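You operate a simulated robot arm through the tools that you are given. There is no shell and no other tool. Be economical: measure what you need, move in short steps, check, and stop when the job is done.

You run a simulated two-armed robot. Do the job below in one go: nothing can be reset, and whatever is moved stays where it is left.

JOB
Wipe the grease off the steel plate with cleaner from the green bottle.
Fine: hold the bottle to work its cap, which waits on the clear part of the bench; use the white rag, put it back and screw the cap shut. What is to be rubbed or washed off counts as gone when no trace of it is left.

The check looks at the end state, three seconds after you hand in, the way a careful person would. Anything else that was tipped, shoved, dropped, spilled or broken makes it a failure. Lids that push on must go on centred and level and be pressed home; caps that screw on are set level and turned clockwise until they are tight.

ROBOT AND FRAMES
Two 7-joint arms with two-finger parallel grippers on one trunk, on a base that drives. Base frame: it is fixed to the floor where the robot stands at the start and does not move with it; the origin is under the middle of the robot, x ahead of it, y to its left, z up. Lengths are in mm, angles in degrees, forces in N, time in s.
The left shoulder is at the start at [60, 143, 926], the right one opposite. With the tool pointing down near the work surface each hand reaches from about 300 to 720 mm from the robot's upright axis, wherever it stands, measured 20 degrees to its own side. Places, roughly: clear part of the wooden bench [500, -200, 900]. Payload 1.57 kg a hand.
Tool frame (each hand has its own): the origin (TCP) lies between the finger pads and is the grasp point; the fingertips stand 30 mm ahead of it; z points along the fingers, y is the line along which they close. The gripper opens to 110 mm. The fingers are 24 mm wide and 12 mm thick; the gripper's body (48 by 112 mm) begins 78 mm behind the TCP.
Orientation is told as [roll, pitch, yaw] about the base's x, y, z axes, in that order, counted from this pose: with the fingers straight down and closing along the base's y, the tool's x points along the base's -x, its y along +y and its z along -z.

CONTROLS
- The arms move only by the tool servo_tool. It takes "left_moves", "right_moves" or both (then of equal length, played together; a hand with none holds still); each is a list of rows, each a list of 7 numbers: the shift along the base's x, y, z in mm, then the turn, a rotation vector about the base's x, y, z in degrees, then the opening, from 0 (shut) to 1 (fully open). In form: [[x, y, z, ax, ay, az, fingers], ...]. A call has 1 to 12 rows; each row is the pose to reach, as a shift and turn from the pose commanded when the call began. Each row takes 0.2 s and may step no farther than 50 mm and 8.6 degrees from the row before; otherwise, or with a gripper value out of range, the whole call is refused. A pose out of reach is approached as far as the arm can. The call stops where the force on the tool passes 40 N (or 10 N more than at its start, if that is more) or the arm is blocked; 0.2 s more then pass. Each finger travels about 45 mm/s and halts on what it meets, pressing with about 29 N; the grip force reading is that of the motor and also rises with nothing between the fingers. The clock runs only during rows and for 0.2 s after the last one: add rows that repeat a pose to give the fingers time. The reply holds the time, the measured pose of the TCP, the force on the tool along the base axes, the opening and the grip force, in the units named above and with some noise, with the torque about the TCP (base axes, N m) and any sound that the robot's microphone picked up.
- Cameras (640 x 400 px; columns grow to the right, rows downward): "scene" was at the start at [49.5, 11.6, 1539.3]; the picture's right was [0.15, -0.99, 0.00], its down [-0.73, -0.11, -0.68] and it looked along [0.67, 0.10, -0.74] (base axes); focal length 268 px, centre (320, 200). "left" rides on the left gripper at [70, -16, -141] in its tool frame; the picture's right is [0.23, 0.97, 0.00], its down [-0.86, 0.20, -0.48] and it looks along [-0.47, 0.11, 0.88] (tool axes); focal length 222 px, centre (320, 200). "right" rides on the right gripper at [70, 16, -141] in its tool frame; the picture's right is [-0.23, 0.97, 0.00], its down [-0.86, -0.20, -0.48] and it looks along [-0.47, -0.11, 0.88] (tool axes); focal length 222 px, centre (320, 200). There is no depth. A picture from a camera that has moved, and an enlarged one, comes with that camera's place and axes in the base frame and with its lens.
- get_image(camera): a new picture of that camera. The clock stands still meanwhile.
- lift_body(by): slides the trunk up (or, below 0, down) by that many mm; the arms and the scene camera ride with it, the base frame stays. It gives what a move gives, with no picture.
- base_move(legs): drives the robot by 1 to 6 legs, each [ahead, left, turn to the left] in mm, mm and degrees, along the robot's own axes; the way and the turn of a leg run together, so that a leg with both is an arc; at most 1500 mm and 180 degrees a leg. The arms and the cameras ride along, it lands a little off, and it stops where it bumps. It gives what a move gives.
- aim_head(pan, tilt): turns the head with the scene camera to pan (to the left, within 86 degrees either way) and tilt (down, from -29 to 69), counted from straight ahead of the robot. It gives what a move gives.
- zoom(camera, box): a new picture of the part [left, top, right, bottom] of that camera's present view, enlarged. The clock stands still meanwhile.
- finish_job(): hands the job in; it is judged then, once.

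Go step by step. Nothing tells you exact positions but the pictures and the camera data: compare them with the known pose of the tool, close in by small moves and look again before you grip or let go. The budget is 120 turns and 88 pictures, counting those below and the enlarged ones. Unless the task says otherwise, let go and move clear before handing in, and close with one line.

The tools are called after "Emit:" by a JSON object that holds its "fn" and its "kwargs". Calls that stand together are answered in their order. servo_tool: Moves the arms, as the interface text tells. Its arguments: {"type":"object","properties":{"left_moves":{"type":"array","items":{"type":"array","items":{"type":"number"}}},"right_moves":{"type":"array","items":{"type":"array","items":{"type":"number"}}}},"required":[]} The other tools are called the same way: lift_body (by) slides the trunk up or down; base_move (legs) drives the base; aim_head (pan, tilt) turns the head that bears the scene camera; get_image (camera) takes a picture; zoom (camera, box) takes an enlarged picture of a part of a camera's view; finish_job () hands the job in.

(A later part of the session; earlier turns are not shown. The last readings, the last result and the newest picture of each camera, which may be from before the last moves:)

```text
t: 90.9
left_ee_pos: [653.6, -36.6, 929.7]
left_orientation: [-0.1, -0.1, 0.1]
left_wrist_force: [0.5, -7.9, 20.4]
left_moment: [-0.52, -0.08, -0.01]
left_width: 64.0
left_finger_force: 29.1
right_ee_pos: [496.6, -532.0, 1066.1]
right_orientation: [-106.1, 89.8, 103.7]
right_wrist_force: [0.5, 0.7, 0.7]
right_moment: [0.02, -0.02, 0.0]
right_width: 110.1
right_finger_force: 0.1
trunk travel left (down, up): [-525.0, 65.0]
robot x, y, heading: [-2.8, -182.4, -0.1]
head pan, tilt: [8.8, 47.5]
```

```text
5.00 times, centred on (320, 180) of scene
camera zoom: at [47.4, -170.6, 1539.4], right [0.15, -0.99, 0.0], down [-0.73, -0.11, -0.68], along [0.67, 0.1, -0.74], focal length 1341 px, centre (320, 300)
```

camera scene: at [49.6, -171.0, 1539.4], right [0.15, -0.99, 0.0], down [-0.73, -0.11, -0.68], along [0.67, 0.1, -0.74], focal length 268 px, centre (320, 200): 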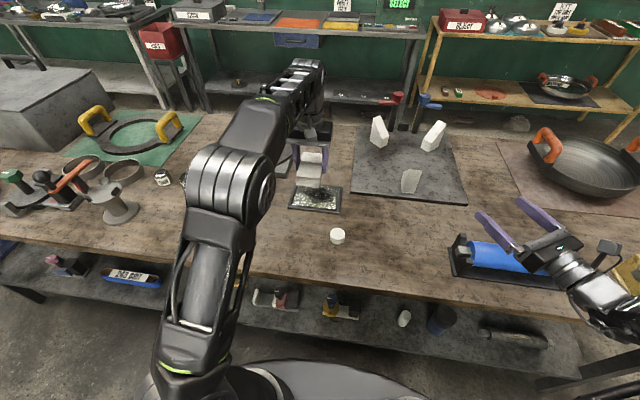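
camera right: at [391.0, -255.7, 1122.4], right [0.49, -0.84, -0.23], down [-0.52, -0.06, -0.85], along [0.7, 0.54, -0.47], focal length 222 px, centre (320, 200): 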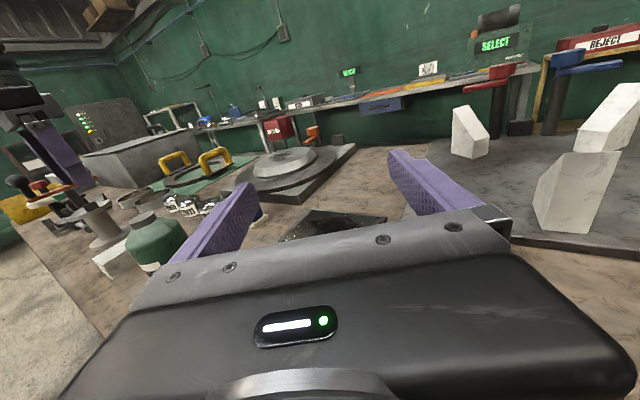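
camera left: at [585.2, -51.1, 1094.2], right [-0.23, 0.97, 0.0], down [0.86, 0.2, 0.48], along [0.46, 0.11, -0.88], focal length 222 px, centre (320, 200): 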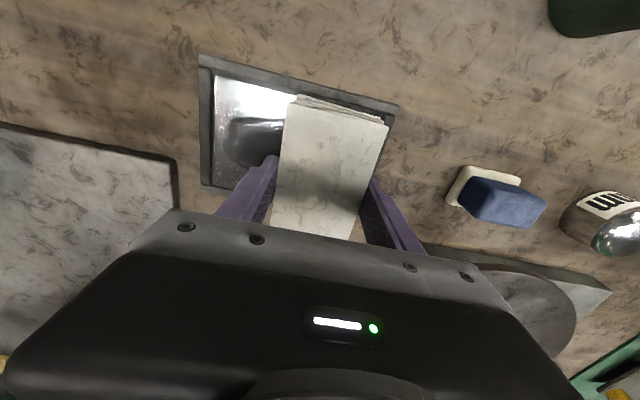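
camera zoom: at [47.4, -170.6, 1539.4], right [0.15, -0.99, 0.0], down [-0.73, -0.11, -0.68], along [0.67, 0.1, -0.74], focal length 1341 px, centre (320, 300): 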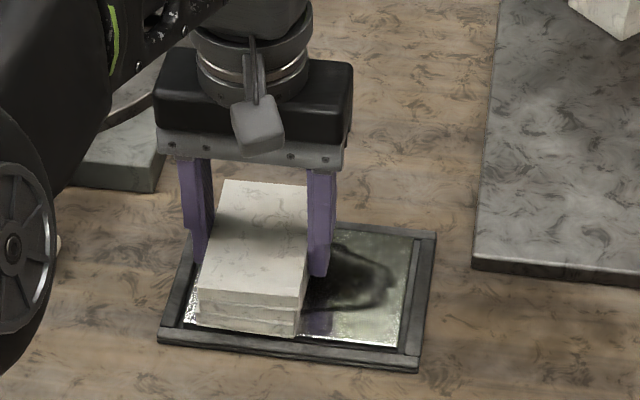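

Not obviously gone. I lift away to see the whole plate.

Emit:
{"fn": "servo_tool", "kwargs": {"left_moves": [[0, 0, 30, 0, 0, 0, 0.4], [0, 40, 55, 0, 0, 0, 0.4], [-20, 80, 60, 0, 0, 0, 0.4], [-30, 120, 60, 0, 0, 0, 0.4], [-30, 120, 60, 0, 0, 0, 0.4]]}}

Emit:
{"fn": "get_image", "kwargs": {"camera": "left"}}

Emit:
{"fn": "zoom", "kwargs": {"camera": "scene", "box": [280, 165, 360, 220]}}

```text
t: 92.1
left_ee_pos: [623.7, 83.9, 985.6]
left_orientation: [-0.1, 0.1, 0.1]
left_wrist_force: [-0.7, 0.0, -0.3]
left_moment: [0.0, -0.02, -0.02]
left_width: 64.0
left_finger_force: 29.4
right_ee_pos: [498.3, -532.2, 1066.1]
right_orientation: [-81.1, 89.8, 128.9]
right_wrist_force: [-0.2, 0.0, -0.3]
right_moment: [0.0, -0.01, -0.01]
right_width: 110.0
right_finger_force: 0.0
trunk travel left (down, up): [-525.0, 65.0]
robot x, y, heading: [-0.8, -183.0, -0.1]
head pan, tilt: [8.8, 47.5]
```

```text
35 pictures are left
camera left: at [554.8, 67.6, 1126.3], right [-0.23, 0.97, 0.0], down [0.86, 0.2, 0.48], along [0.46, 0.11, -0.88], focal length 222 px, centre (320, 200)
```

left: 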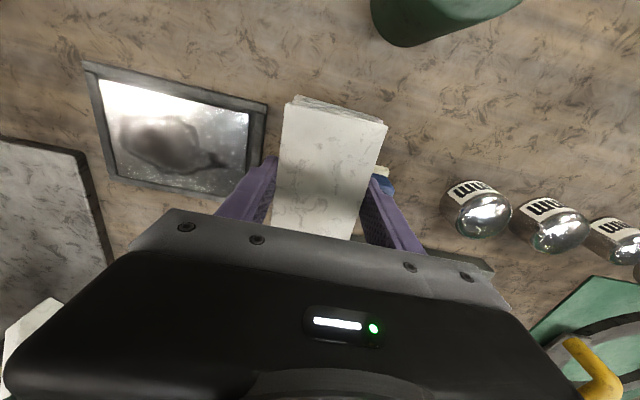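

```text
7.27 times, centred on (320, 192) of scene
camera zoom: at [49.5, -170.0, 1539.3], right [0.15, -0.99, 0.0], down [-0.73, -0.11, -0.68], along [0.67, 0.1, -0.74], focal length 1951 px, centre (320, 254)
```

zoom: 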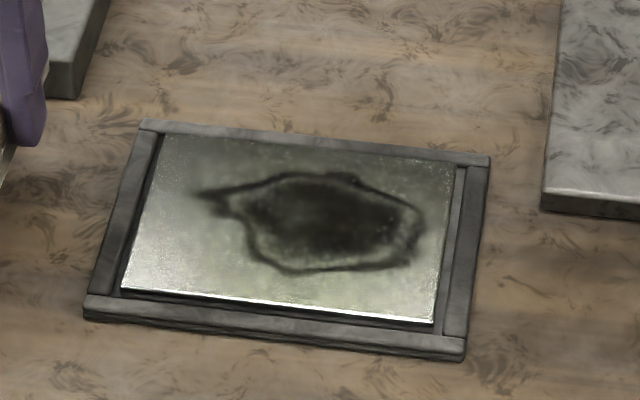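

The grease is still there, and no pouring sound was reported, so likely little or no cleaner came out. I'll pour again at a steeper tilt. First I move the rag up and aside, and drive the base 90 mm back left so both hands can reach.

Emit:
{"fn": "servo_tool", "kwargs": {"left_moves": [[-15, 20, 20, 0, 0, 0, 0.4], [-34, 50, 25, 0, 0, 0, 0.4], [-34, 66, 25, 0, 0, 0, 0.4]]}}

Emit:
{"fn": "base_move", "kwargs": {"legs": [[0, 90, 0]]}}

Emit:
{"fn": "get_image", "kwargs": {"camera": "scene"}}

```text
t: 92.9
left_ee_pos: [591.4, 152.2, 1011.3]
left_orientation: [-0.1, 0.2, 0.1]
left_wrist_force: [0.2, -0.1, -0.3]
left_moment: [0.03, -0.01, -0.02]
left_width: 64.1
left_finger_force: 29.2
right_ee_pos: [498.1, -531.3, 1064.8]
right_orientation: [-76.1, 89.8, 133.8]
right_wrist_force: [0.3, 0.1, 0.3]
right_moment: [0.0, 0.01, -0.02]
right_width: 110.0
right_finger_force: 0.0
trunk travel left (down, up): [-525.0, 65.0]
robot x, y, heading: [-1.4, -181.1, -0.1]
head pan, tilt: [8.8, 47.5]
```

```text
t: 94.0
left_ee_pos: [590.2, 244.3, 1011.0]
left_orientation: [-0.2, 0.1, 0.3]
left_wrist_force: [0.6, 1.1, -0.9]
left_moment: [-0.02, -0.02, -0.01]
left_width: 64.2
left_finger_force: 29.1
right_ee_pos: [499.3, -440.0, 1065.7]
right_orientation: [-62.7, 89.9, 147.4]
right_wrist_force: [-0.6, -0.3, -0.9]
right_moment: [-0.02, 0.0, -0.02]
right_width: 110.0
right_finger_force: 0.1
trunk travel left (down, up): [-525.0, 65.0]
robot x, y, heading: [0.7, -91.4, 0.2]
head pan, tilt: [8.8, 47.5]
```

```text
33 pictures are left
camera scene: at [49.4, -78.3, 1539.3], right [0.16, -0.99, 0.0], down [-0.73, -0.12, -0.68], along [0.67, 0.1, -0.74], focal length 268 px, centre (320, 200)
```

scene: 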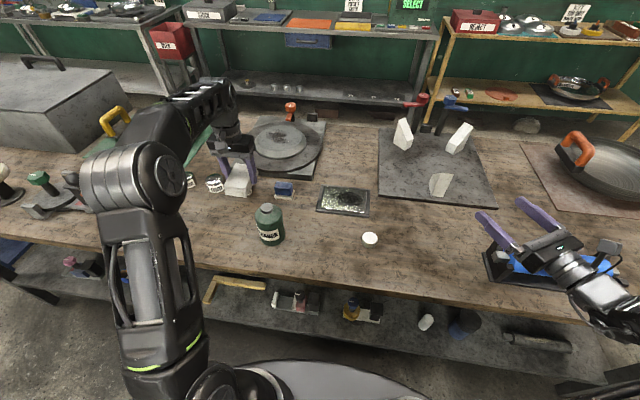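

Right hand returns to the pre-grasp point behind the bottle.

Emit:
{"fn": "servo_tool", "kwargs": {"right_moves": [[-6, 44, -6, 0, 0, 2, 1], [-12, 88, -12, 0, 0, 4, 1], [-18, 132, -18, 0, 0, 6, 1], [-25, 176, -24, 0, 0, 8, 1], [-32, 220, -30, 0, 0, 10, 1], [-39, 264, -38, 0, 0, 12, 1], [-46, 308, -46, 0, 0, 14, 1], [-53, 352, -56, 0, 0, 16, 1], [-60, 396, -70, 0, 0, 18, 1], [-68, 438, -88, 0, 0, 20, 1], [-75, 475, -110, 0, 0, 20, 1], [-75, 503, -125, 0, 0, 20, 1]]}}

Emit:
{"fn": "get_image", "kwargs": {"camera": "right"}}

```text
t: 96.6
left_ee_pos: [591.3, 242.5, 1010.1]
left_orientation: [0.0, 0.0, 0.3]
left_wrist_force: [-0.3, 0.6, -0.1]
left_moment: [0.03, 0.02, 0.03]
left_width: 64.1
left_finger_force: 29.4
right_ee_pos: [422.1, 63.4, 937.4]
right_orientation: [-72.4, 89.7, 157.7]
right_wrist_force: [0.3, -0.9, -0.2]
right_moment: [0.0, 0.0, -0.01]
right_width: 109.8
right_finger_force: 0.0
right hand out of reach, approached as far as the arm can: row 5, 6, 7, 8, 9
trunk travel left (down, up): [-525.0, 65.0]
robot x, y, heading: [-0.6, -91.1, 0.1]
head pan, tilt: [8.8, 47.5]
```

```text
32 pictures are left
camera right: at [345.0, -56.1, 1007.4], right [0.75, -0.62, -0.23], down [-0.46, -0.24, -0.85], along [0.48, 0.74, -0.47], focal length 222 px, centre (320, 200)
```

right: 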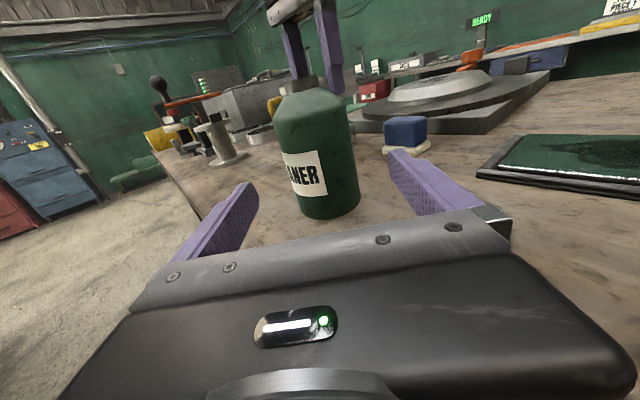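

Same view as before; advance, grip, lift.

Emit:
{"fn": "servo_tool", "kwargs": {"right_moves": [[18, 21, 1, 0, 0, 0, 1], [36, 43, 1, 0, 0, 0, 1], [55, 65, 1, 0, 0, 0, 1], [55, 65, 1, 0, 0, 0, 0.75], [55, 65, 1, 0, 0, 0, 0.65], [55, 65, 1, 0, 0, 0, 0.5], [55, 65, 1, 0, 0, 0, 0.5], [55, 65, 1, 0, 0, 0, 0.5], [55, 65, 15, 0, 0, 0, 0.5], [55, 65, 35, 0, 0, 0, 0.5], [55, 65, 50, 0, 0, 0, 0.5], [55, 65, 58, 0, 0, 0, 0.5]]}}

Emit:
{"fn": "servo_tool", "kwargs": {"right_moves": [[14, -18, 2, 0, 0, 0, 0.5], [32, -42, 2, 0, 0, 0, 0.5], [52, -67, 2, 0, 0, 0, 0.5], [70, -90, 2, 0, 0, 0, 0.5], [87, -112, 2, 0, 0, 0, 0.5], [103, -132, 2, 0, 0, 0, 0.5], [114, -146, 2, 0, 0, 0, 0.5], [114, -146, 2, 0, 0, 0, 0.5]]}}

Emit:
{"fn": "servo_tool", "kwargs": {"right_moves": [[0, 0, -1, 5.46, 6.51, 0, 0.5], [0, 0, -3, 10.93, 13.02, 0, 0.5], [0, 0, -5, 16.39, 19.53, 0, 0.5], [0, 0, -7, 21.86, 26.04, 0, 0.5], [0, 0, -9, 27.3, 32.55, 0, 0.5], [0, 0, -11, 32.8, 39.07, 0, 0.5], [0, 0, -13, 38.25, 45.58, 0, 0.5], [0, 0, -14, 43.7, 52.1, 0, 0.5], [0, 0, -15, 49.18, 58.6, 0, 0.5], [0, 0, -16, 54.6, 65.1, 0, 0.5], [0, 0, -17, 60.1, 71.6, 0, 0.5], [0, 0, -18, 65.5, 78.1, 0, 0.5]]}}

```text
t: 99.2
left_ee_pos: [590.5, 241.5, 1010.9]
left_orientation: [-0.1, 0.1, 0.4]
left_wrist_force: [0.0, -0.6, -0.1]
left_moment: [0.0, -0.02, 0.01]
left_width: 63.8
left_finger_force: 29.1
right_ee_pos: [478.9, 127.0, 997.4]
right_orientation: [-70.3, 89.8, 159.8]
right_wrist_force: [0.0, 0.0, -2.6]
right_moment: [0.03, 0.0, 0.01]
right_width: 70.5
right_finger_force: 28.9
trunk travel left (down, up): [-525.0, 65.0]
robot x, y, heading: [2.3, -90.3, 0.3]
head pan, tilt: [8.8, 47.5]
```

```text
t: 101.0
left_ee_pos: [590.3, 243.0, 1010.9]
left_orientation: [-0.1, 0.1, 0.2]
left_wrist_force: [0.2, -0.8, 0.0]
left_moment: [0.04, -0.01, -0.03]
left_width: 64.1
left_finger_force: 28.9
right_ee_pos: [591.8, -19.6, 999.6]
right_orientation: [-74.3, 89.9, 155.6]
right_wrist_force: [0.1, 0.6, -2.5]
right_moment: [-0.01, 0.02, -0.01]
right_width: 70.8
right_finger_force: 28.8
trunk travel left (down, up): [-525.0, 65.0]
robot x, y, heading: [2.2, -93.1, 0.2]
head pan, tilt: [8.8, 47.5]
```

```text
t: 103.6
left_ee_pos: [590.4, 241.8, 1009.6]
left_orientation: [-0.2, 0.2, 0.3]
left_wrist_force: [-0.1, -0.4, -0.6]
left_moment: [0.0, 0.0, -0.01]
left_width: 64.3
left_finger_force: 28.5
right_ee_pos: [592.6, -18.8, 982.7]
right_orientation: [-90.1, -12.2, 140.1]
right_wrist_force: [1.0, 1.1, -3.2]
right_moment: [0.01, 0.01, 0.01]
right_width: 70.7
right_finger_force: 29.2
trunk travel left (down, up): [-525.0, 65.0]
robot x, y, heading: [-0.5, -92.1, 0.2]
head pan, tilt: [8.8, 47.5]
```

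Emit:
{"fn": "servo_tool", "kwargs": {"right_moves": [[0, 0, 0, 5.46, 6.51, 0, 0.5], [-2, 2, 0, 10.93, 13.02, 0, 0.5], [-4, 3, 0, 16.39, 19.53, 0, 0.5]]}}

Emit:
{"fn": "get_image", "kwargs": {"camera": "right"}}

```text
t: 104.4
left_ee_pos: [590.6, 242.0, 1010.3]
left_orientation: [-0.1, 0.1, 0.3]
left_wrist_force: [-0.3, -0.4, -0.7]
left_moment: [-0.01, 0.01, -0.01]
left_width: 63.7
left_finger_force: 28.8
right_ee_pos: [589.2, -16.2, 981.1]
right_orientation: [-90.1, -37.8, 140.1]
right_wrist_force: [-0.4, -0.4, -2.1]
right_moment: [-0.01, 0.02, -0.02]
right_width: 70.7
right_finger_force: 29.2
trunk travel left (down, up): [-525.0, 65.0]
robot x, y, heading: [-0.5, -91.3, 0.1]
head pan, tilt: [8.8, 47.5]
```

```text
31 pictures are left
camera right: at [532.5, -152.7, 925.6], right [-0.59, 0.5, -0.63], down [-0.73, -0.01, 0.68], along [0.33, 0.87, 0.37], focal length 222 px, centre (320, 200)
```

right: 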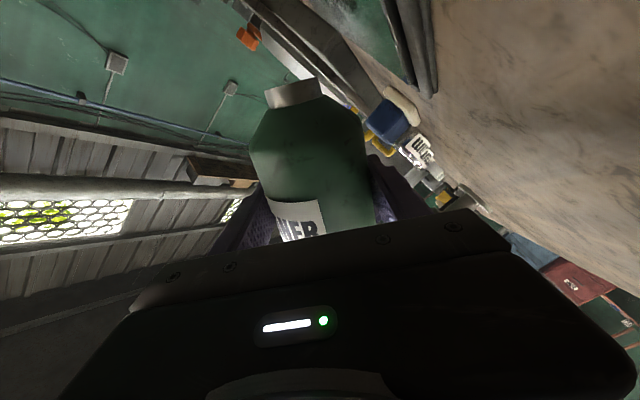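

No stream shows, yet the weight keeps falling (≈3.5→2.1 N), so cleaner is leaving. I tip back and inspect.

Emit:
{"fn": "servo_tool", "kwargs": {"right_moves": [[2, -1, 0, -5.46, -6.51, 0, 0.5], [4, -3, 2, -10.93, -13.02, 0, 0.5], [4, -3, 4, -16.39, -19.53, 0, 0.5], [4, -3, 6, -21.86, -26.04, 0, 0.5], [4, -3, 8, -27.3, -32.55, 0, 0.5], [4, -3, 10, -32.8, -39.07, 0, 0.5], [4, -3, 12, -38.25, -45.58, 0, 0.5], [4, -3, 14, -43.7, -52.1, 0, 0.5], [4, -3, 16, -49.18, -58.6, 0, 0.5], [4, -3, 18, -54.6, -65.1, 0, 0.5], [4, -3, 18, -60.1, -71.6, 0, 0.5], [4, -3, 18, -65.5, -78.1, 0, 0.5]]}}

Emit:
{"fn": "servo_tool", "kwargs": {"right_moves": [[-8, 10, 0, -5.46, -6.51, 0, 0.5], [-25, 32, 0, -10.93, -13.02, 0, 0.5], [-45, 58, 0, -16.39, -19.53, 0, 0.5], [-65, 84, 0, -16.39, -19.53, 0, 0.5], [-85, 110, 0, -16.39, -19.53, 0, 0.5], [-103, 131, 0, -16.39, -19.53, 0, 0.5]]}}

Emit:
{"fn": "zoom", "kwargs": {"camera": "scene", "box": [305, 170, 385, 225]}}

```text
t: 107.0
left_ee_pos: [590.8, 241.6, 1010.5]
left_orientation: [-0.1, 0.1, 0.3]
left_wrist_force: [0.5, -0.7, -0.6]
left_moment: [-0.01, 0.02, -0.02]
left_width: 64.0
left_finger_force: 29.3
right_ee_pos: [593.3, -19.9, 1002.0]
right_orientation: [-89.9, 64.6, 140.2]
right_wrist_force: [-0.6, 0.6, -2.7]
right_moment: [0.03, 0.01, 0.0]
right_width: 70.9
right_finger_force: 28.8
trunk travel left (down, up): [-525.0, 65.0]
robot x, y, heading: [-0.6, -90.4, -0.3]
head pan, tilt: [8.8, 47.5]
```

```text
t: 108.4
left_ee_pos: [590.2, 242.1, 1010.8]
left_orientation: [-0.2, 0.1, 0.3]
left_wrist_force: [1.0, 0.2, -1.0]
left_moment: [0.0, -0.01, -0.01]
left_width: 64.0
left_finger_force: 28.4
right_ee_pos: [490.1, 112.3, 1001.3]
right_orientation: [-60.2, 89.8, 169.9]
right_wrist_force: [0.8, -0.4, -2.5]
right_moment: [0.02, 0.01, 0.02]
right_width: 70.6
right_finger_force: 29.4
trunk travel left (down, up): [-525.0, 65.0]
robot x, y, heading: [2.5, -91.2, 0.1]
head pan, tilt: [8.8, 47.5]
```

```text
7.27 times, centred on (345, 198) of scene
camera zoom: at [49.5, -79.4, 1539.3], right [0.16, -0.99, 0.0], down [-0.73, -0.12, -0.68], along [0.67, 0.11, -0.74], focal length 1951 px, centre (138, 218)
```

zoom: 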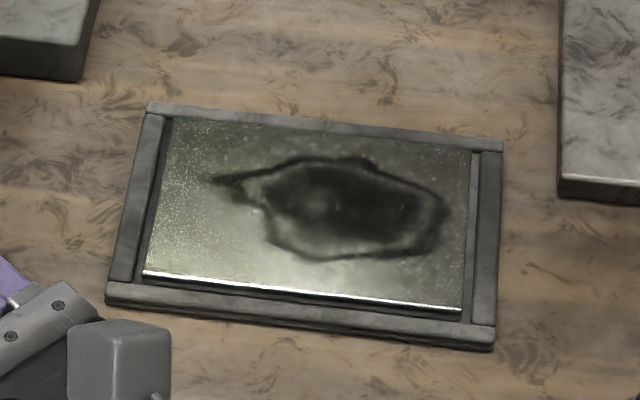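

The plate may have a fresh film. Put the bottle back on its spot, then wipe again.

Emit:
{"fn": "servo_tool", "kwargs": {"right_moves": [[-6, 8, 0, 0, 0, 0, 0.5], [-12, 16.5, 0, 0, 0, 0, 0.5], [-12, 16.5, -20, 0, 0, 0, 0.5], [-12, 16.5, -40, 0, 0, 0, 0.5], [-12, 16.5, -52, 0, 0, 0, 0.5], [-12, 16.5, -58, 0, 0, 0, 0.5], [-12, 16.5, -60, 0, 0, 0, 0.5], [-12, 16.5, -61, 0, 0, 0, 0.5], [-12, 16.5, -62, 0, 0, 0, 0.5]]}}

```text
t: 110.4
left_ee_pos: [589.1, 242.0, 1012.2]
left_orientation: [-0.1, 0.1, 0.2]
left_wrist_force: [0.4, -0.2, 0.0]
left_moment: [0.0, 0.01, 0.02]
left_width: 64.1
left_finger_force: 28.9
right_ee_pos: [476.1, 129.2, 940.4]
right_orientation: [-143.6, 89.7, 86.6]
right_wrist_force: [-0.9, -1.0, 9.7]
right_moment: [-0.38, 0.33, 0.01]
right_width: 70.5
right_finger_force: 29.1
trunk travel left (down, up): [-525.0, 65.0]
robot x, y, heading: [-2.7, -92.2, -0.1]
head pan, tilt: [8.8, 47.5]
```

Emit:
{"fn": "servo_tool", "kwargs": {"right_moves": [[0, 0, 1, 0, 0, 0, 0.75], [0, 0, 1, 0, 0, 0, 0.9], [0, 0, 1, 0, 0, 0, 1], [0, 0, 1, 0, 0, 0, 1], [-13, -15, 1, 0, 0, 0, 1], [-32, -38, 1, 0, 0, 0, 1], [-55, -65, 1, 0, 0, 0, 1], [-55, -110, 20, 0, 0, -5, 1], [-50, -150, 45, 0, 0, -10, 1], [-45, -190, 70, 0, 0, -15, 1], [-40, -230, 95, 0, 0, -20, 1], [-38, -270, 120, 0, 0, -20, 1]]}}

Emit:
{"fn": "servo_tool", "kwargs": {"right_moves": [[10, -45, 5, 0, 0, 0, 1], [15, -90, 5, 0, 0, 0, 1], [20, -135, 5, 0, 0, 0, 1], [20, -180, 5, 0, 0, 0, 1], [20, -210, 5, 0, 0, 0, 1]]}}

Emit:
{"fn": "base_move", "kwargs": {"legs": [[0, -90, 0]]}}

```text
t: 113.0
left_ee_pos: [588.5, 242.0, 1012.2]
left_orientation: [-0.1, -0.1, 0.4]
left_wrist_force: [0.2, 0.3, 0.7]
left_moment: [0.01, -0.05, 0.01]
left_width: 63.9
left_finger_force: 28.5
right_ee_pos: [519.6, -138.2, 1050.0]
right_orientation: [-109.5, 89.9, 100.8]
right_wrist_force: [0.7, -0.8, 0.3]
right_moment: [0.01, -0.01, -0.03]
right_width: 109.8
right_finger_force: 0.1
right hand out of reach, approached as far as the arm can: row 9, 10, 11, 12
trunk travel left (down, up): [-525.0, 65.0]
robot x, y, heading: [-1.1, -92.5, 0.1]
head pan, tilt: [8.8, 47.5]
```

```text
t: 114.2
left_ee_pos: [590.8, 241.7, 1011.7]
left_orientation: [-0.2, 0.0, 0.4]
left_wrist_force: [-0.6, -0.2, -0.7]
left_moment: [0.0, 0.01, -0.03]
left_width: 64.2
left_finger_force: 29.4
right_ee_pos: [545.0, -351.3, 1053.4]
right_orientation: [-75.3, 89.7, 134.8]
right_wrist_force: [-0.4, 0.4, -1.0]
right_moment: [-0.01, -0.04, -0.01]
right_width: 110.2
right_finger_force: 0.1
trunk travel left (down, up): [-525.0, 65.0]
robot x, y, heading: [0.5, -92.5, -0.1]
head pan, tilt: [8.8, 47.5]
```

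```text
t: 115.3
left_ee_pos: [590.0, 149.5, 1011.6]
left_orientation: [0.0, 0.1, 0.3]
left_wrist_force: [0.2, -0.5, -1.0]
left_moment: [0.06, -0.02, -0.02]
left_width: 64.0
left_finger_force: 29.0
right_ee_pos: [545.3, -441.4, 1052.1]
right_orientation: [-85.2, 89.7, 124.9]
right_wrist_force: [0.1, 1.0, 0.3]
right_moment: [0.03, 0.02, 0.03]
right_width: 110.0
right_finger_force: 0.1
trunk travel left (down, up): [-525.0, 65.0]
robot x, y, heading: [0.7, -182.0, 0.2]
head pan, tilt: [8.8, 47.5]
```

Left hand goes back to the plate and wipes again.

Emit:
{"fn": "servo_tool", "kwargs": {"left_moves": [[15, -42, -10, 0, 0, 0, 0.4], [30, -84, -25, 0, 0, 0, 0.4], [45, -126, -40, 0, 0, 0, 0.4], [58, -165, -55, 0, 0, 0, 0.4], [65, -184, -72, 0, 0, 0, 0.4], [65, -184, -78, 0, 0, 0, 0.4], [65, -184, -81, 0, 0, 0, 0.4], [65, -184, -82.5, 0, 0, 0, 0.4]]}}

Emit:
{"fn": "servo_tool", "kwargs": {"left_moves": [[0, -16, -0.5, 0, 0, 0, 0.4], [0, -33, -0.5, 0, 0, 0, 0.4], [0, -50, -0.5, 0, 0, 0, 0.4], [0, -68, -0.5, 0, 0, 0, 0.4], [0, -50, -0.5, 0, 0, 0, 0.4], [0, -33, -0.5, 0, 0, 0, 0.4], [0, -16, -0.5, 0, 0, 0, 0.4], [0, 0, -0.5, 0, 0, 0, 0.4]]}}

Emit:
{"fn": "zoom", "kwargs": {"camera": "scene", "box": [280, 165, 360, 220]}}

```text
t: 117.1
left_ee_pos: [655.3, -33.8, 929.8]
left_orientation: [0.0, -0.1, 0.4]
left_wrist_force: [0.3, -0.9, 1.1]
left_moment: [0.03, -0.14, -0.01]
left_width: 64.0
left_finger_force: 29.4
right_ee_pos: [546.3, -440.8, 1052.9]
right_orientation: [-77.3, 89.9, 132.9]
right_wrist_force: [0.0, -0.5, -0.9]
right_moment: [0.02, 0.0, 0.02]
right_width: 109.9
right_finger_force: 0.0
trunk travel left (down, up): [-525.0, 65.0]
robot x, y, heading: [3.0, -186.6, 0.1]
head pan, tilt: [8.8, 47.5]
```

```text
t: 118.9
left_ee_pos: [657.5, -34.3, 928.7]
left_orientation: [-0.1, 0.0, 0.3]
left_wrist_force: [-0.7, -1.1, 5.8]
left_moment: [0.08, -0.04, 0.01]
left_width: 63.9
left_finger_force: 29.0
right_ee_pos: [545.1, -441.0, 1052.8]
right_orientation: [-81.8, 89.9, 128.5]
right_wrist_force: [0.4, -0.3, -0.5]
right_moment: [0.02, 0.0, -0.02]
right_width: 110.0
right_finger_force: 0.2
trunk travel left (down, up): [-525.0, 65.0]
robot x, y, heading: [-1.4, -186.3, 0.2]
head pan, tilt: [8.8, 47.5]
```

```text
7.27 times, centred on (320, 192) of scene
camera zoom: at [49.1, -171.1, 1539.4], right [0.16, -0.99, 0.0], down [-0.73, -0.12, -0.68], along [0.67, 0.11, -0.74], focal length 1951 px, centre (320, 254)
```

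zoom: 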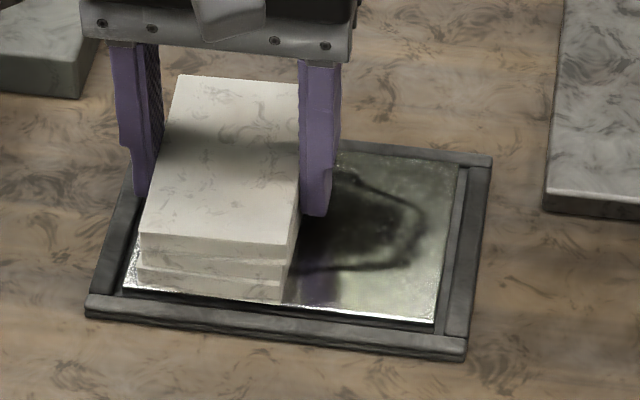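

Still visible, with only ~6 N pressure. I press harder and do more strokes.

Emit:
{"fn": "servo_tool", "kwargs": {"left_moves": [[0, -16, -1.5, 0, 0, 0, 0.4], [0, -33, -1.5, 0, 0, 0, 0.4], [0, -50, -1.5, 0, 0, 0, 0.4], [0, -68, -1.5, 0, 0, 0, 0.4], [0, -50, -1.5, 0, 0, 0, 0.4], [0, -33, -1.5, 0, 0, 0, 0.4], [0, -16, -1.5, 0, 0, 0, 0.4], [0, 0, -1.5, 0, 0, 0, 0.4], [0, -16, -1.5, 0, 0, 0, 0.4], [0, -33, -1.5, 0, 0, 0, 0.4], [0, -50, -1.5, 0, 0, 0, 0.4], [0, -68, -1.5, 0, 0, 0, 0.4]]}}

Emit:
{"fn": "servo_tool", "kwargs": {"left_moves": [[-6, 16, 0, 0, 0, 0, 0.4], [-6, 33, 0, 0, 0, 0, 0.4], [-6, 50, 0, 0, 0, 0, 0.4], [-6, 68, 0, 0, 0, 0, 0.4], [6, 50, 0, 0, 0, 0, 0.4], [6, 33, 0, 0, 0, 0, 0.4], [6, 16, 0, 0, 0, 0, 0.4], [6, 0, 0, 0, 0, 0, 0.4], [0, 16, 0, 0, 0, 0, 0.4], [0, 33, 0, 0, 0, 0, 0.4], [0, 50, 0, 0, 0, 0, 0.4], [0, 68, 0, 0, 0, 0, 0.4]]}}

Emit:
{"fn": "servo_tool", "kwargs": {"left_moves": [[0, 0, 30, 0, 0, 0, 0.4], [0, 40, 55, 0, 0, 0, 0.4], [-20, 80, 60, 0, 0, 0, 0.4], [-30, 120, 60, 0, 0, 0, 0.4], [-30, 120, 60, 0, 0, 0, 0.4]]}}

Emit:
{"fn": "zoom", "kwargs": {"camera": "scene", "box": [280, 165, 360, 220]}}

```text
t: 121.5
left_ee_pos: [654.4, -99.7, 927.3]
left_orientation: [-0.1, -0.2, 0.4]
left_wrist_force: [0.3, 9.7, 28.3]
left_moment: [0.79, 0.02, -0.14]
left_width: 64.0
left_finger_force: 28.8
right_ee_pos: [543.6, -439.4, 1055.2]
right_orientation: [-101.8, 90.0, 108.4]
right_wrist_force: [-0.1, 0.5, 0.9]
right_moment: [0.01, 0.02, -0.02]
right_width: 110.2
right_finger_force: 0.1
trunk travel left (down, up): [-525.0, 65.0]
robot x, y, heading: [-1.4, -183.2, 0.3]
head pan, tilt: [8.8, 47.5]
```

```text
t: 124.1
left_ee_pos: [653.8, -33.6, 928.3]
left_orientation: [0.0, -0.1, 0.4]
left_wrist_force: [0.2, -6.5, 17.8]
left_moment: [-0.14, 0.29, 0.17]
left_width: 63.9
left_finger_force: 29.2
right_ee_pos: [544.4, -441.5, 1054.2]
right_orientation: [-98.4, 89.8, 111.8]
right_wrist_force: [0.5, 0.1, -0.5]
right_moment: [0.0, 0.01, 0.0]
right_width: 110.1
right_finger_force: 0.1
trunk travel left (down, up): [-525.0, 65.0]
robot x, y, heading: [6.7, -181.0, 0.3]
head pan, tilt: [8.8, 47.5]
```

```text
t: 125.3
left_ee_pos: [625.1, 87.3, 985.2]
left_orientation: [-0.2, 0.1, 0.3]
left_wrist_force: [-0.5, 0.5, -0.2]
left_moment: [-0.01, -0.02, 0.03]
left_width: 63.7
left_finger_force: 29.3
right_ee_pos: [546.6, -442.3, 1052.7]
right_orientation: [-78.1, 89.7, 132.0]
right_wrist_force: [0.1, 0.9, -1.2]
right_moment: [0.01, -0.01, -0.01]
right_width: 110.1
right_finger_force: 0.2
trunk travel left (down, up): [-525.0, 65.0]
robot x, y, heading: [-3.0, -181.9, 0.2]
head pan, tilt: [8.8, 47.5]
```

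```text
7.27 times, centred on (320, 192) of scene
camera zoom: at [49.5, -171.4, 1539.4], right [0.16, -0.99, 0.0], down [-0.73, -0.12, -0.68], along [0.67, 0.11, -0.74], focal length 1951 px, centre (320, 254)
```

zoom: 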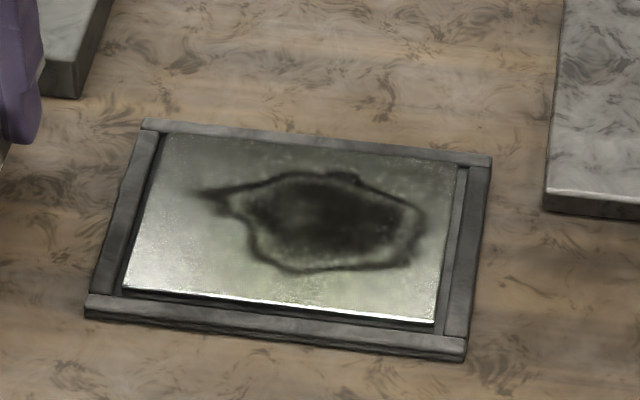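

The grease hasn't changed at all with wiping, so either the rag rides on the frame rails or no cleaner reached it. A close look at plate versus rails.

Emit:
{"fn": "zoom", "kwargs": {"camera": "left", "box": [70, 50, 290, 210]}}

Emit:
{"fn": "zoom", "kwargs": {"camera": "right", "box": [150, 150, 350, 260]}}

```text
2.50 times, centred on (180, 130) of left
camera zoom: at [554.9, 70.3, 1126.8], right [-0.23, 0.97, 0.0], down [0.85, 0.2, 0.48], along [0.46, 0.11, -0.88], focal length 555 px, centre (670, 375)
```

zoom: 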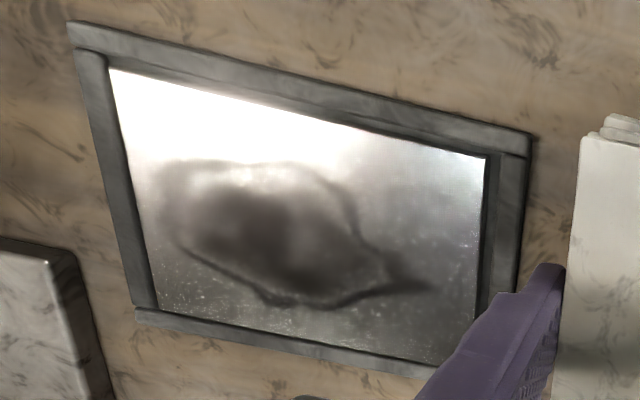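

```text
3.20 times, centred on (250, 205) of right
camera zoom: at [432.1, -526.6, 1122.5], right [0.49, -0.84, -0.23], down [-0.52, -0.07, -0.85], along [0.7, 0.54, -0.47], focal length 711 px, centre (544, 184)
```

zoom: 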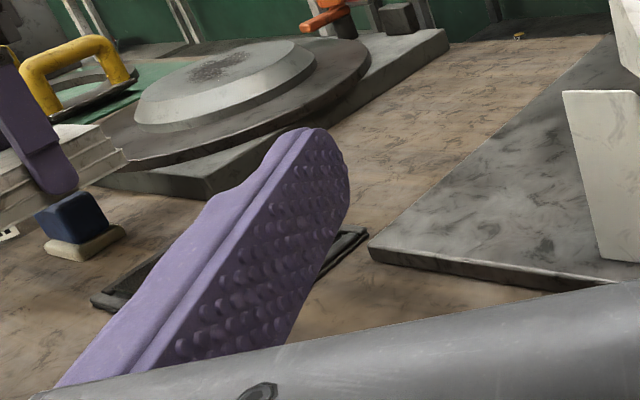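

The plate stands proud of the rails, so the rag does touch it; the cleaner must be what's missing. I'll lay the rag on the plate and pour onto the rag, where wetting would show.

Emit:
{"fn": "servo_tool", "kwargs": {"left_moves": [[10, -40, -5, 0, 0, 0, 0.4], [20, -80, -10, 0, 0, 0, 0.4], [30, -120, -15, 0, 0, 0, 0.4], [30, -150, -35, 0, 0, 0, 0.4], [30, -153, -50, 0, 0, 0, 0.4], [30, -153, -55, 0, 0, 0, 0.4], [30, -153, -56, 0, 0, 0, 0.4], [30, -153, -56, 0, 0, 0, 0.6], [30, -153, -56, 0, 0, 0, 0.8], [30, -153, -56, 0, 0, 0, 0.9], [30, -153, -30, 0, 0, 0, 0.9], [30, -153, 10, 0, 0, 0, 0.9]]}}

Emit:
{"fn": "servo_tool", "kwargs": {"left_moves": [[-10, 40, 20, 0, 0, 0, 0.9], [-25, 85, 20, 0, 0, 0, 0.9], [-40, 130, 20, 0, 0, 0, 0.9], [-60, 172, 20, 0, 0, 0, 0.9], [-65, 215, 20, 0, 0, 0, 0.9]]}}

Emit:
{"fn": "base_move", "kwargs": {"legs": [[0, 90, 0]]}}

Emit:
{"fn": "get_image", "kwargs": {"camera": "scene"}}

```text
t: 127.9
left_ee_pos: [655.6, -65.8, 975.8]
left_orientation: [-0.2, 0.0, 0.2]
left_wrist_force: [0.6, 0.1, 0.3]
left_moment: [-0.01, 0.0, 0.0]
left_width: 98.7
left_finger_force: 0.0
left hand out of reach, approached as far as the arm can: row 12
right_ee_pos: [546.2, -441.3, 1052.3]
right_orientation: [-73.2, 89.9, 137.1]
right_wrist_force: [0.7, 0.3, 0.0]
right_moment: [-0.01, -0.02, 0.01]
right_width: 109.9
right_finger_force: 0.0
trunk travel left (down, up): [-525.0, 65.0]
robot x, y, heading: [-1.0, -187.5, 0.2]
head pan, tilt: [8.8, 47.5]
```

```text
t: 129.1
left_ee_pos: [588.0, 152.1, 994.8]
left_orientation: [-0.1, 0.1, 0.3]
left_wrist_force: [0.3, 0.3, 0.3]
left_moment: [-0.01, -0.02, 0.0]
left_width: 99.1
left_finger_force: 0.1
right_ee_pos: [544.8, -441.2, 1053.0]
right_orientation: [-67.6, 89.8, 142.4]
right_wrist_force: [0.1, -0.2, -0.4]
right_moment: [-0.04, -0.04, -0.02]
right_width: 110.1
right_finger_force: 0.1
trunk travel left (down, up): [-525.0, 65.0]
robot x, y, heading: [-2.0, -182.0, 0.2]
head pan, tilt: [8.8, 47.5]
```

```text
t: 130.2
left_ee_pos: [589.3, 241.6, 995.2]
left_orientation: [-0.3, 0.1, 0.3]
left_wrist_force: [-0.8, 0.8, 0.5]
left_moment: [-0.03, 0.02, 0.03]
left_width: 99.2
left_finger_force: 0.0
right_ee_pos: [545.8, -350.2, 1054.2]
right_orientation: [-59.4, 89.8, 150.8]
right_wrist_force: [-0.4, 0.5, -0.1]
right_moment: [-0.03, 0.02, -0.05]
right_width: 109.9
right_finger_force: 0.0
trunk travel left (down, up): [-525.0, 65.0]
robot x, y, heading: [-1.4, -94.3, 0.2]
head pan, tilt: [8.8, 47.5]
```

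```text
25 pictures are left
camera scene: at [49.2, -79.5, 1539.3], right [0.16, -0.99, 0.0], down [-0.73, -0.12, -0.68], along [0.67, 0.11, -0.74], focal length 268 px, centre (320, 200)
```

scene: 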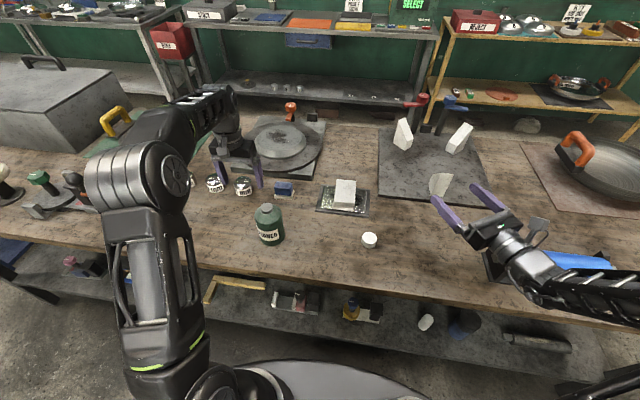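

Rag lies on the plate. Right hand goes for the bottle again.

Emit:
{"fn": "servo_tool", "kwargs": {"right_moves": [[-13, 40, -2, 0, 0, 2, 1], [-26, 80, -4, 0, 0, 4, 1], [-39, 120, -8, 0, 0, 6, 1], [-52, 160, -14, 0, 0, 8, 1], [-65, 200, -20, 0, 0, 10, 1], [-78, 240, -28, 0, 0, 12, 1], [-91, 280, -38, 0, 0, 14, 1], [-104, 318, -50, 0, 0, 16, 1], [-114, 354, -68, 0, 0, 18, 1], [-123, 386, -92, 0, 0, 20, 1], [-123, 412, -114, 0, 0, 20, 1], [-123, 412, -114, 0, 0, 20, 1]]}}

Emit:
{"fn": "get_image", "kwargs": {"camera": "right"}}

```text
t: 132.8
left_ee_pos: [587.5, 239.0, 995.4]
left_orientation: [-0.2, 0.1, 0.3]
left_wrist_force: [-1.1, -0.2, 0.2]
left_moment: [0.01, 0.01, -0.01]
left_width: 99.2
left_finger_force: 0.1
right_ee_pos: [424.1, 60.3, 939.6]
right_orientation: [-79.6, 89.8, 150.5]
right_wrist_force: [0.7, 0.8, 0.4]
right_moment: [-0.01, -0.02, -0.02]
right_width: 110.1
right_finger_force: 0.1
right hand out of reach, approached as far as the arm can: row 4, 5, 6, 7, 8
trunk travel left (down, up): [-525.0, 65.0]
robot x, y, heading: [-2.7, -93.2, 0.3]
head pan, tilt: [8.8, 47.5]
```

```text
24 pictures are left
camera right: at [347.4, -58.5, 1008.7], right [0.75, -0.62, -0.23], down [-0.46, -0.24, -0.85], along [0.48, 0.74, -0.47], focal length 222 px, centre (320, 200)
```

right: 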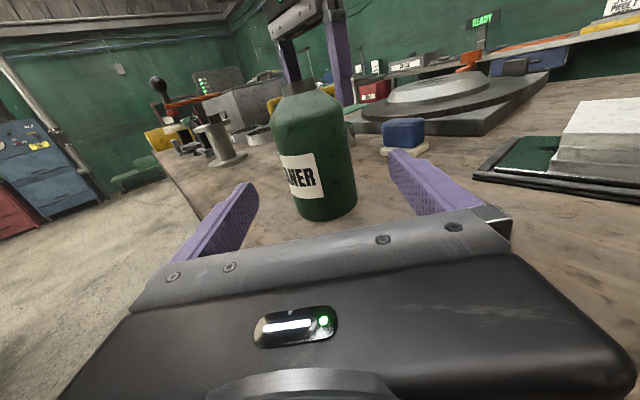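

Emit:
{"fn": "servo_tool", "kwargs": {"right_moves": [[18, 22, 1, 0, 0, 0, 1], [36, 44, 1, 0, 0, 0, 1], [53, 66, 1, 0, 0, 0, 1], [53, 66, 1, 0, 0, 0, 0.75], [53, 66, 1, 0, 0, 0, 0.65], [53, 66, 1, 0, 0, 0, 0.5], [53, 66, 1, 0, 0, 0, 0.5], [53, 66, 1, 0, 0, 0, 0.5], [53, 66, 15, 0, 0, 0, 0.5], [53, 66, 35, 0, 0, 0, 0.5], [53, 66, 55, 0, 0, 0, 0.5], [53, 66, 75, 0, 0, 0, 0.5]]}}

Emit:
{"fn": "servo_tool", "kwargs": {"right_moves": [[14, -18, 2, 0, 0, 0, 0.5], [32, -42, 2, 0, 0, 0, 0.5], [52, -67, 2, 0, 0, 0, 0.5], [70, -90, 2, 0, 0, 0, 0.5], [87, -112, 2, 0, 0, 0, 0.5], [103, -132, 2, 0, 0, 0, 0.5], [114, -146, 2, 0, 0, 0, 0.5], [114, -146, 2, 0, 0, 0, 0.5]]}}

Emit:
{"fn": "servo_tool", "kwargs": {"right_moves": [[0, 0, -1, 5.46, 6.51, 0, 0.5], [0, 0, -2, 10.93, 13.02, 0, 0.5], [0, 0, -3, 16.39, 19.53, 0, 0.5], [0, 0, -4, 21.86, 26.04, 0, 0.5], [0, 0, -4, 27.3, 32.55, 0, 0.5], [0, 0, -4, 32.8, 39.07, 0, 0.5], [0, 0, -4, 38.25, 45.58, 0, 0.5], [0, 0, -4, 43.7, 52.1, 0, 0.5], [0, 0, -4, 49.18, 58.6, 0, 0.5], [0, 0, -4, 54.6, 65.1, 0, 0.5], [0, 0, -4, 60.1, 71.6, 0, 0.5], [0, 0, -4, 65.5, 78.1, 0, 0.5]]}}

Emit:
{"fn": "zoom", "kwargs": {"camera": "scene", "box": [290, 150, 390, 230]}}

```text
t: 135.4
left_ee_pos: [587.9, 241.2, 995.7]
left_orientation: [-0.2, 0.1, 0.3]
left_wrist_force: [0.1, 0.8, -0.4]
left_moment: [-0.06, 0.01, 0.02]
left_width: 99.2
left_finger_force: 0.0
right_ee_pos: [475.5, 126.9, 1004.9]
right_orientation: [-65.3, 89.8, 164.7]
right_wrist_force: [0.0, -1.4, -2.8]
right_moment: [0.01, 0.0, 0.0]
right_width: 70.7
right_finger_force: 29.4
right hand out of reach, approached as far as the arm can: row 12
trunk travel left (down, up): [-525.0, 65.0]
robot x, y, heading: [-1.3, -92.9, 0.1]
head pan, tilt: [8.8, 47.5]
```

```text
t: 137.2
left_ee_pos: [588.5, 240.0, 996.1]
left_orientation: [-0.1, 0.1, 0.3]
left_wrist_force: [-0.4, -0.4, -0.1]
left_moment: [0.02, 0.04, 0.03]
left_width: 99.0
left_finger_force: 0.1
right_ee_pos: [590.2, -19.6, 1004.6]
right_orientation: [-66.1, 89.7, 164.0]
right_wrist_force: [0.2, 0.1, -3.9]
right_moment: [-0.01, 0.01, -0.03]
right_width: 70.5
right_finger_force: 29.1
trunk travel left (down, up): [-525.0, 65.0]
robot x, y, heading: [-3.3, -93.5, 0.0]
head pan, tilt: [8.8, 47.5]
```

```text
t: 139.8
left_ee_pos: [588.4, 240.0, 995.8]
left_orientation: [-0.1, 0.0, 0.3]
left_wrist_force: [0.0, 0.0, -0.1]
left_moment: [0.01, 0.0, 0.01]
left_width: 99.1
left_finger_force: 0.0
right_ee_pos: [589.0, -19.6, 1002.4]
right_orientation: [-90.1, -12.3, 140.2]
right_wrist_force: [0.3, 0.2, -3.7]
right_moment: [-0.04, 0.01, 0.01]
right_width: 70.3
right_finger_force: 29.8
trunk travel left (down, up): [-525.0, 65.0]
robot x, y, heading: [-0.3, -94.3, 0.2]
head pan, tilt: [8.8, 47.5]
```

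```text
5.00 times, centred on (340, 190) of scene
camera zoom: at [49.6, -81.3, 1539.3], right [0.16, -0.99, 0.0], down [-0.73, -0.12, -0.68], along [0.67, 0.11, -0.74], focal length 1341 px, centre (220, 250)
```

zoom: 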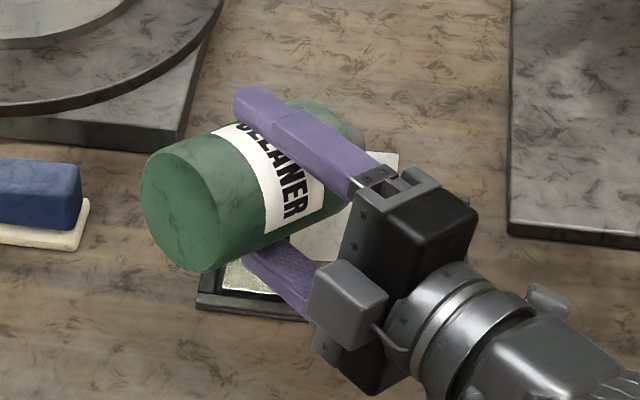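

Weight (~3.5 N) is unchanged, so nothing had poured before. I tilt further while shifting so the mouth stays over the rag.

Emit:
{"fn": "servo_tool", "kwargs": {"right_moves": [[4, -3, 2, 5.46, 6.51, 0, 0.5], [9, -6, 4, 10.93, 13.02, 0, 0.5], [15, -10, 6, 16.39, 19.53, 0, 0.5], [22, -14, 8, 21.86, 26.04, 0, 0.5], [30, -19, 10, 27.3, 32.55, 0, 0.5]]}}

Emit:
{"fn": "get_image", "kwargs": {"camera": "right"}}

```text
t: 141.0
left_ee_pos: [588.1, 240.4, 995.2]
left_orientation: [-0.1, 0.1, 0.2]
left_wrist_force: [-0.2, 0.1, 0.4]
left_moment: [-0.03, -0.03, 0.03]
left_width: 98.9
left_finger_force: 0.0
right_ee_pos: [620.0, -39.4, 1012.3]
right_orientation: [-90.2, -54.9, 140.0]
right_wrist_force: [0.2, -1.0, -2.1]
right_moment: [0.02, -0.01, -0.03]
right_width: 70.2
right_finger_force: 28.8
trunk travel left (down, up): [-525.0, 65.0]
robot x, y, heading: [-1.6, -92.9, 0.3]
head pan, tilt: [8.8, 47.5]
```

```text
22 pictures are left
camera right: at [550.0, -164.2, 945.2], right [-0.71, 0.6, -0.38], down [-0.56, -0.16, 0.81], along [0.43, 0.79, 0.45], focal length 222 px, centre (320, 200)
```

right: 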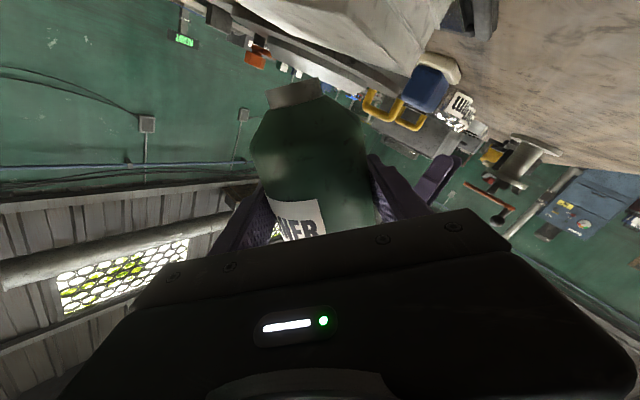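

Emit:
{"fn": "servo_tool", "kwargs": {"right_moves": [[3, -2, 2, 5.46, 6.51, 0, 0.5], [6, -4, 4, 8, 9.5, 0, 0.5], [6, -4, 4, 8, 9.5, 0, 0.5], [6, -4, 4, 8, 9.5, 0, 0.5]]}}

Emit:
{"fn": "zoom", "kwargs": {"camera": "scene", "box": [290, 150, 390, 230]}}

```text
t: 142.0
left_ee_pos: [588.6, 240.7, 995.0]
left_orientation: [-0.1, 0.0, 0.3]
left_wrist_force: [1.0, 0.0, -1.5]
left_moment: [0.01, -0.04, 0.03]
left_width: 98.9
left_finger_force: 0.1
right_ee_pos: [626.0, -43.1, 1017.4]
right_orientation: [-90.3, -67.1, 140.1]
right_wrist_force: [-0.6, -0.8, -1.7]
right_moment: [0.04, 0.02, -0.03]
right_width: 70.4
right_finger_force: 29.0
trunk travel left (down, up): [-525.0, 65.0]
robot x, y, heading: [-3.1, -90.9, 0.2]
head pan, tilt: [8.8, 47.5]
```

```text
5.00 times, centred on (340, 190) of scene
camera zoom: at [49.6, -81.3, 1539.3], right [0.16, -0.99, 0.0], down [-0.73, -0.12, -0.68], along [0.67, 0.11, -0.74], focal length 1341 px, centre (220, 250)
```

zoom: 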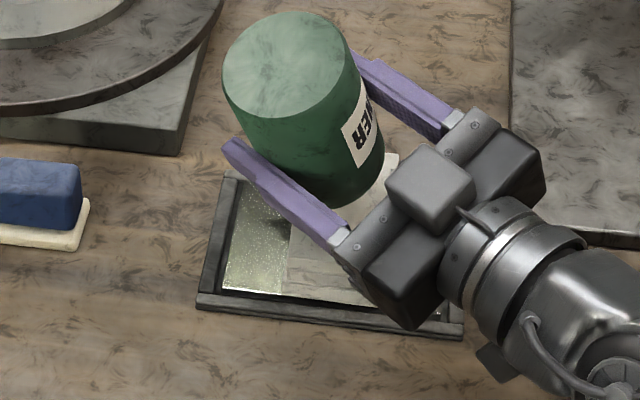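

Readings fall again in the tilted state (3.7→1.7 N). I tip back upright and look at the rag.

Emit:
{"fn": "servo_tool", "kwargs": {"right_moves": [[-4, 2, 0, -5.46, -6.51, 0, 0.5], [-8, 5, 0, -10.93, -13.02, 0, 0.5], [-14, 9, 0, -16.39, -19.53, 0, 0.5], [-20, 13, 0, -21.86, -26.04, 0, 0.5], [-26, 17, 0, -27.3, -32.55, 0, 0.5], [-34, 22, 0, -32.8, -39.07, 0, 0.5], [-36, 24, 0, -38.25, -45.58, 0, 0.5], [-36, 24, 0, -43.7, -52.1, 0, 0.5], [-36, 24, 0, -49.18, -58.6, 0, 0.5], [-36, 24, 0, -54.6, -65.1, 0, 0.5], [-36, 24, 0, -60.1, -71.6, 0, 0.5], [-36, 24, 0, -65.5, -78.1, 0, 0.5]]}}

Emit:
{"fn": "servo_tool", "kwargs": {"right_moves": [[-4, 5, -3, -5.46, -6.51, 0, 0.5], [-12, 15, -6, -10.93, -13.02, 0, 0.5], [-22, 28, -9, -16.39, -19.53, 0, 0.5], [-35, 45, -9, -21.86, -26.04, 0, 0.5], [-50, 65, -9, -27.3, -32.55, 0, 0.5], [-66, 86, -9, -32.8, -39.07, 0, 0.5], [-82, 106, -9, -35.6, -42.4, 0, 0.5], [-98, 127, -9, -35.6, -42.4, 0, 0.5], [-98, 127, -9, -35.6, -42.4, 0, 0.5]]}}

Emit:
{"fn": "zoom", "kwargs": {"camera": "scene", "box": [300, 160, 390, 225]}}

```text
t: 144.6
left_ee_pos: [589.0, 240.9, 996.3]
left_orientation: [0.0, 0.1, 0.4]
left_wrist_force: [-0.4, -0.1, -0.1]
left_moment: [-0.02, 0.01, 0.0]
left_width: 98.9
left_finger_force: 0.1
right_ee_pos: [588.6, -19.0, 1015.5]
right_orientation: [-90.1, 35.0, 140.1]
right_wrist_force: [0.2, -0.2, -3.3]
right_moment: [0.0, 0.01, 0.03]
right_width: 70.5
right_finger_force: 28.9
trunk travel left (down, up): [-525.0, 65.0]
robot x, y, heading: [0.3, -91.8, -0.1]
head pan, tilt: [8.8, 47.5]
```

```text
t: 146.6
left_ee_pos: [587.6, 239.9, 995.7]
left_orientation: [-0.1, 0.1, 0.3]
left_wrist_force: [0.1, -0.5, -0.5]
left_moment: [0.01, -0.02, 0.01]
left_width: 99.1
left_finger_force: 0.0
right_ee_pos: [492.2, 108.6, 1007.0]
right_orientation: [67.7, 89.7, -62.2]
right_wrist_force: [-0.5, -0.3, -4.3]
right_moment: [-0.02, 0.01, 0.03]
right_width: 70.5
right_finger_force: 29.4
trunk travel left (down, up): [-525.0, 65.0]
robot x, y, heading: [1.4, -92.0, 0.5]
head pan, tilt: [8.8, 47.5]
```

```text
6.15 times, centred on (345, 192) of scene
camera zoom: at [49.6, -81.4, 1539.3], right [0.16, -0.99, 0.0], down [-0.73, -0.12, -0.68], along [0.67, 0.11, -0.74], focal length 1651 px, centre (166, 246)
```

zoom: 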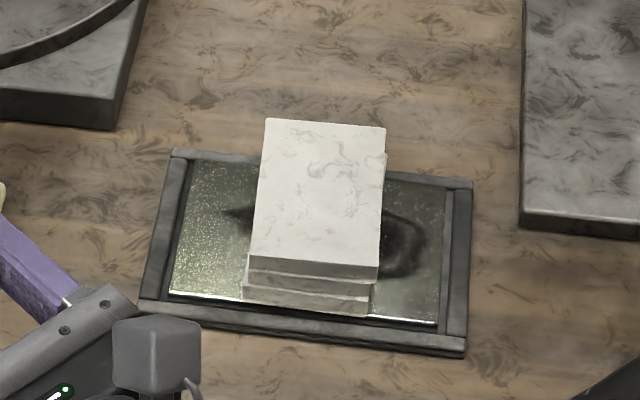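

No visible wetness, weight unchanged within noise; but try wiping with the rag after this pour. First set the bottle down.

Emit:
{"fn": "servo_tool", "kwargs": {"right_moves": [[-7, 10, 0, 0, 0, 0, 0.5], [-13.5, 19.5, 0, 0, 0, 0, 0.5], [-13.5, 19.5, -25, 0, 0, 0, 0.5], [-13.5, 19.5, -45, 0, 0, 0, 0.5], [-13.5, 19.5, -58, 0, 0, 0, 0.5], [-13.5, 19.5, -63, 0, 0, 0, 0.5], [-13.5, 19.5, -65, 0, 0, 0, 0.5], [-13.5, 19.5, -66.5, 0, 0, 0, 0.5]]}}

```text
t: 148.4
left_ee_pos: [588.6, 239.6, 996.3]
left_orientation: [0.0, 0.1, 0.3]
left_wrist_force: [-1.0, 0.5, -0.4]
left_moment: [0.01, 0.01, 0.02]
left_width: 98.8
left_finger_force: 0.0
right_ee_pos: [477.7, 127.3, 941.3]
right_orientation: [104.9, 89.6, -24.8]
right_wrist_force: [0.8, -0.7, 3.6]
right_moment: [0.06, 0.18, 0.03]
right_width: 70.6
right_finger_force: 29.4
trunk travel left (down, up): [-525.0, 65.0]
robot x, y, heading: [1.8, -91.4, 0.3]
head pan, tilt: [8.8, 47.5]
```

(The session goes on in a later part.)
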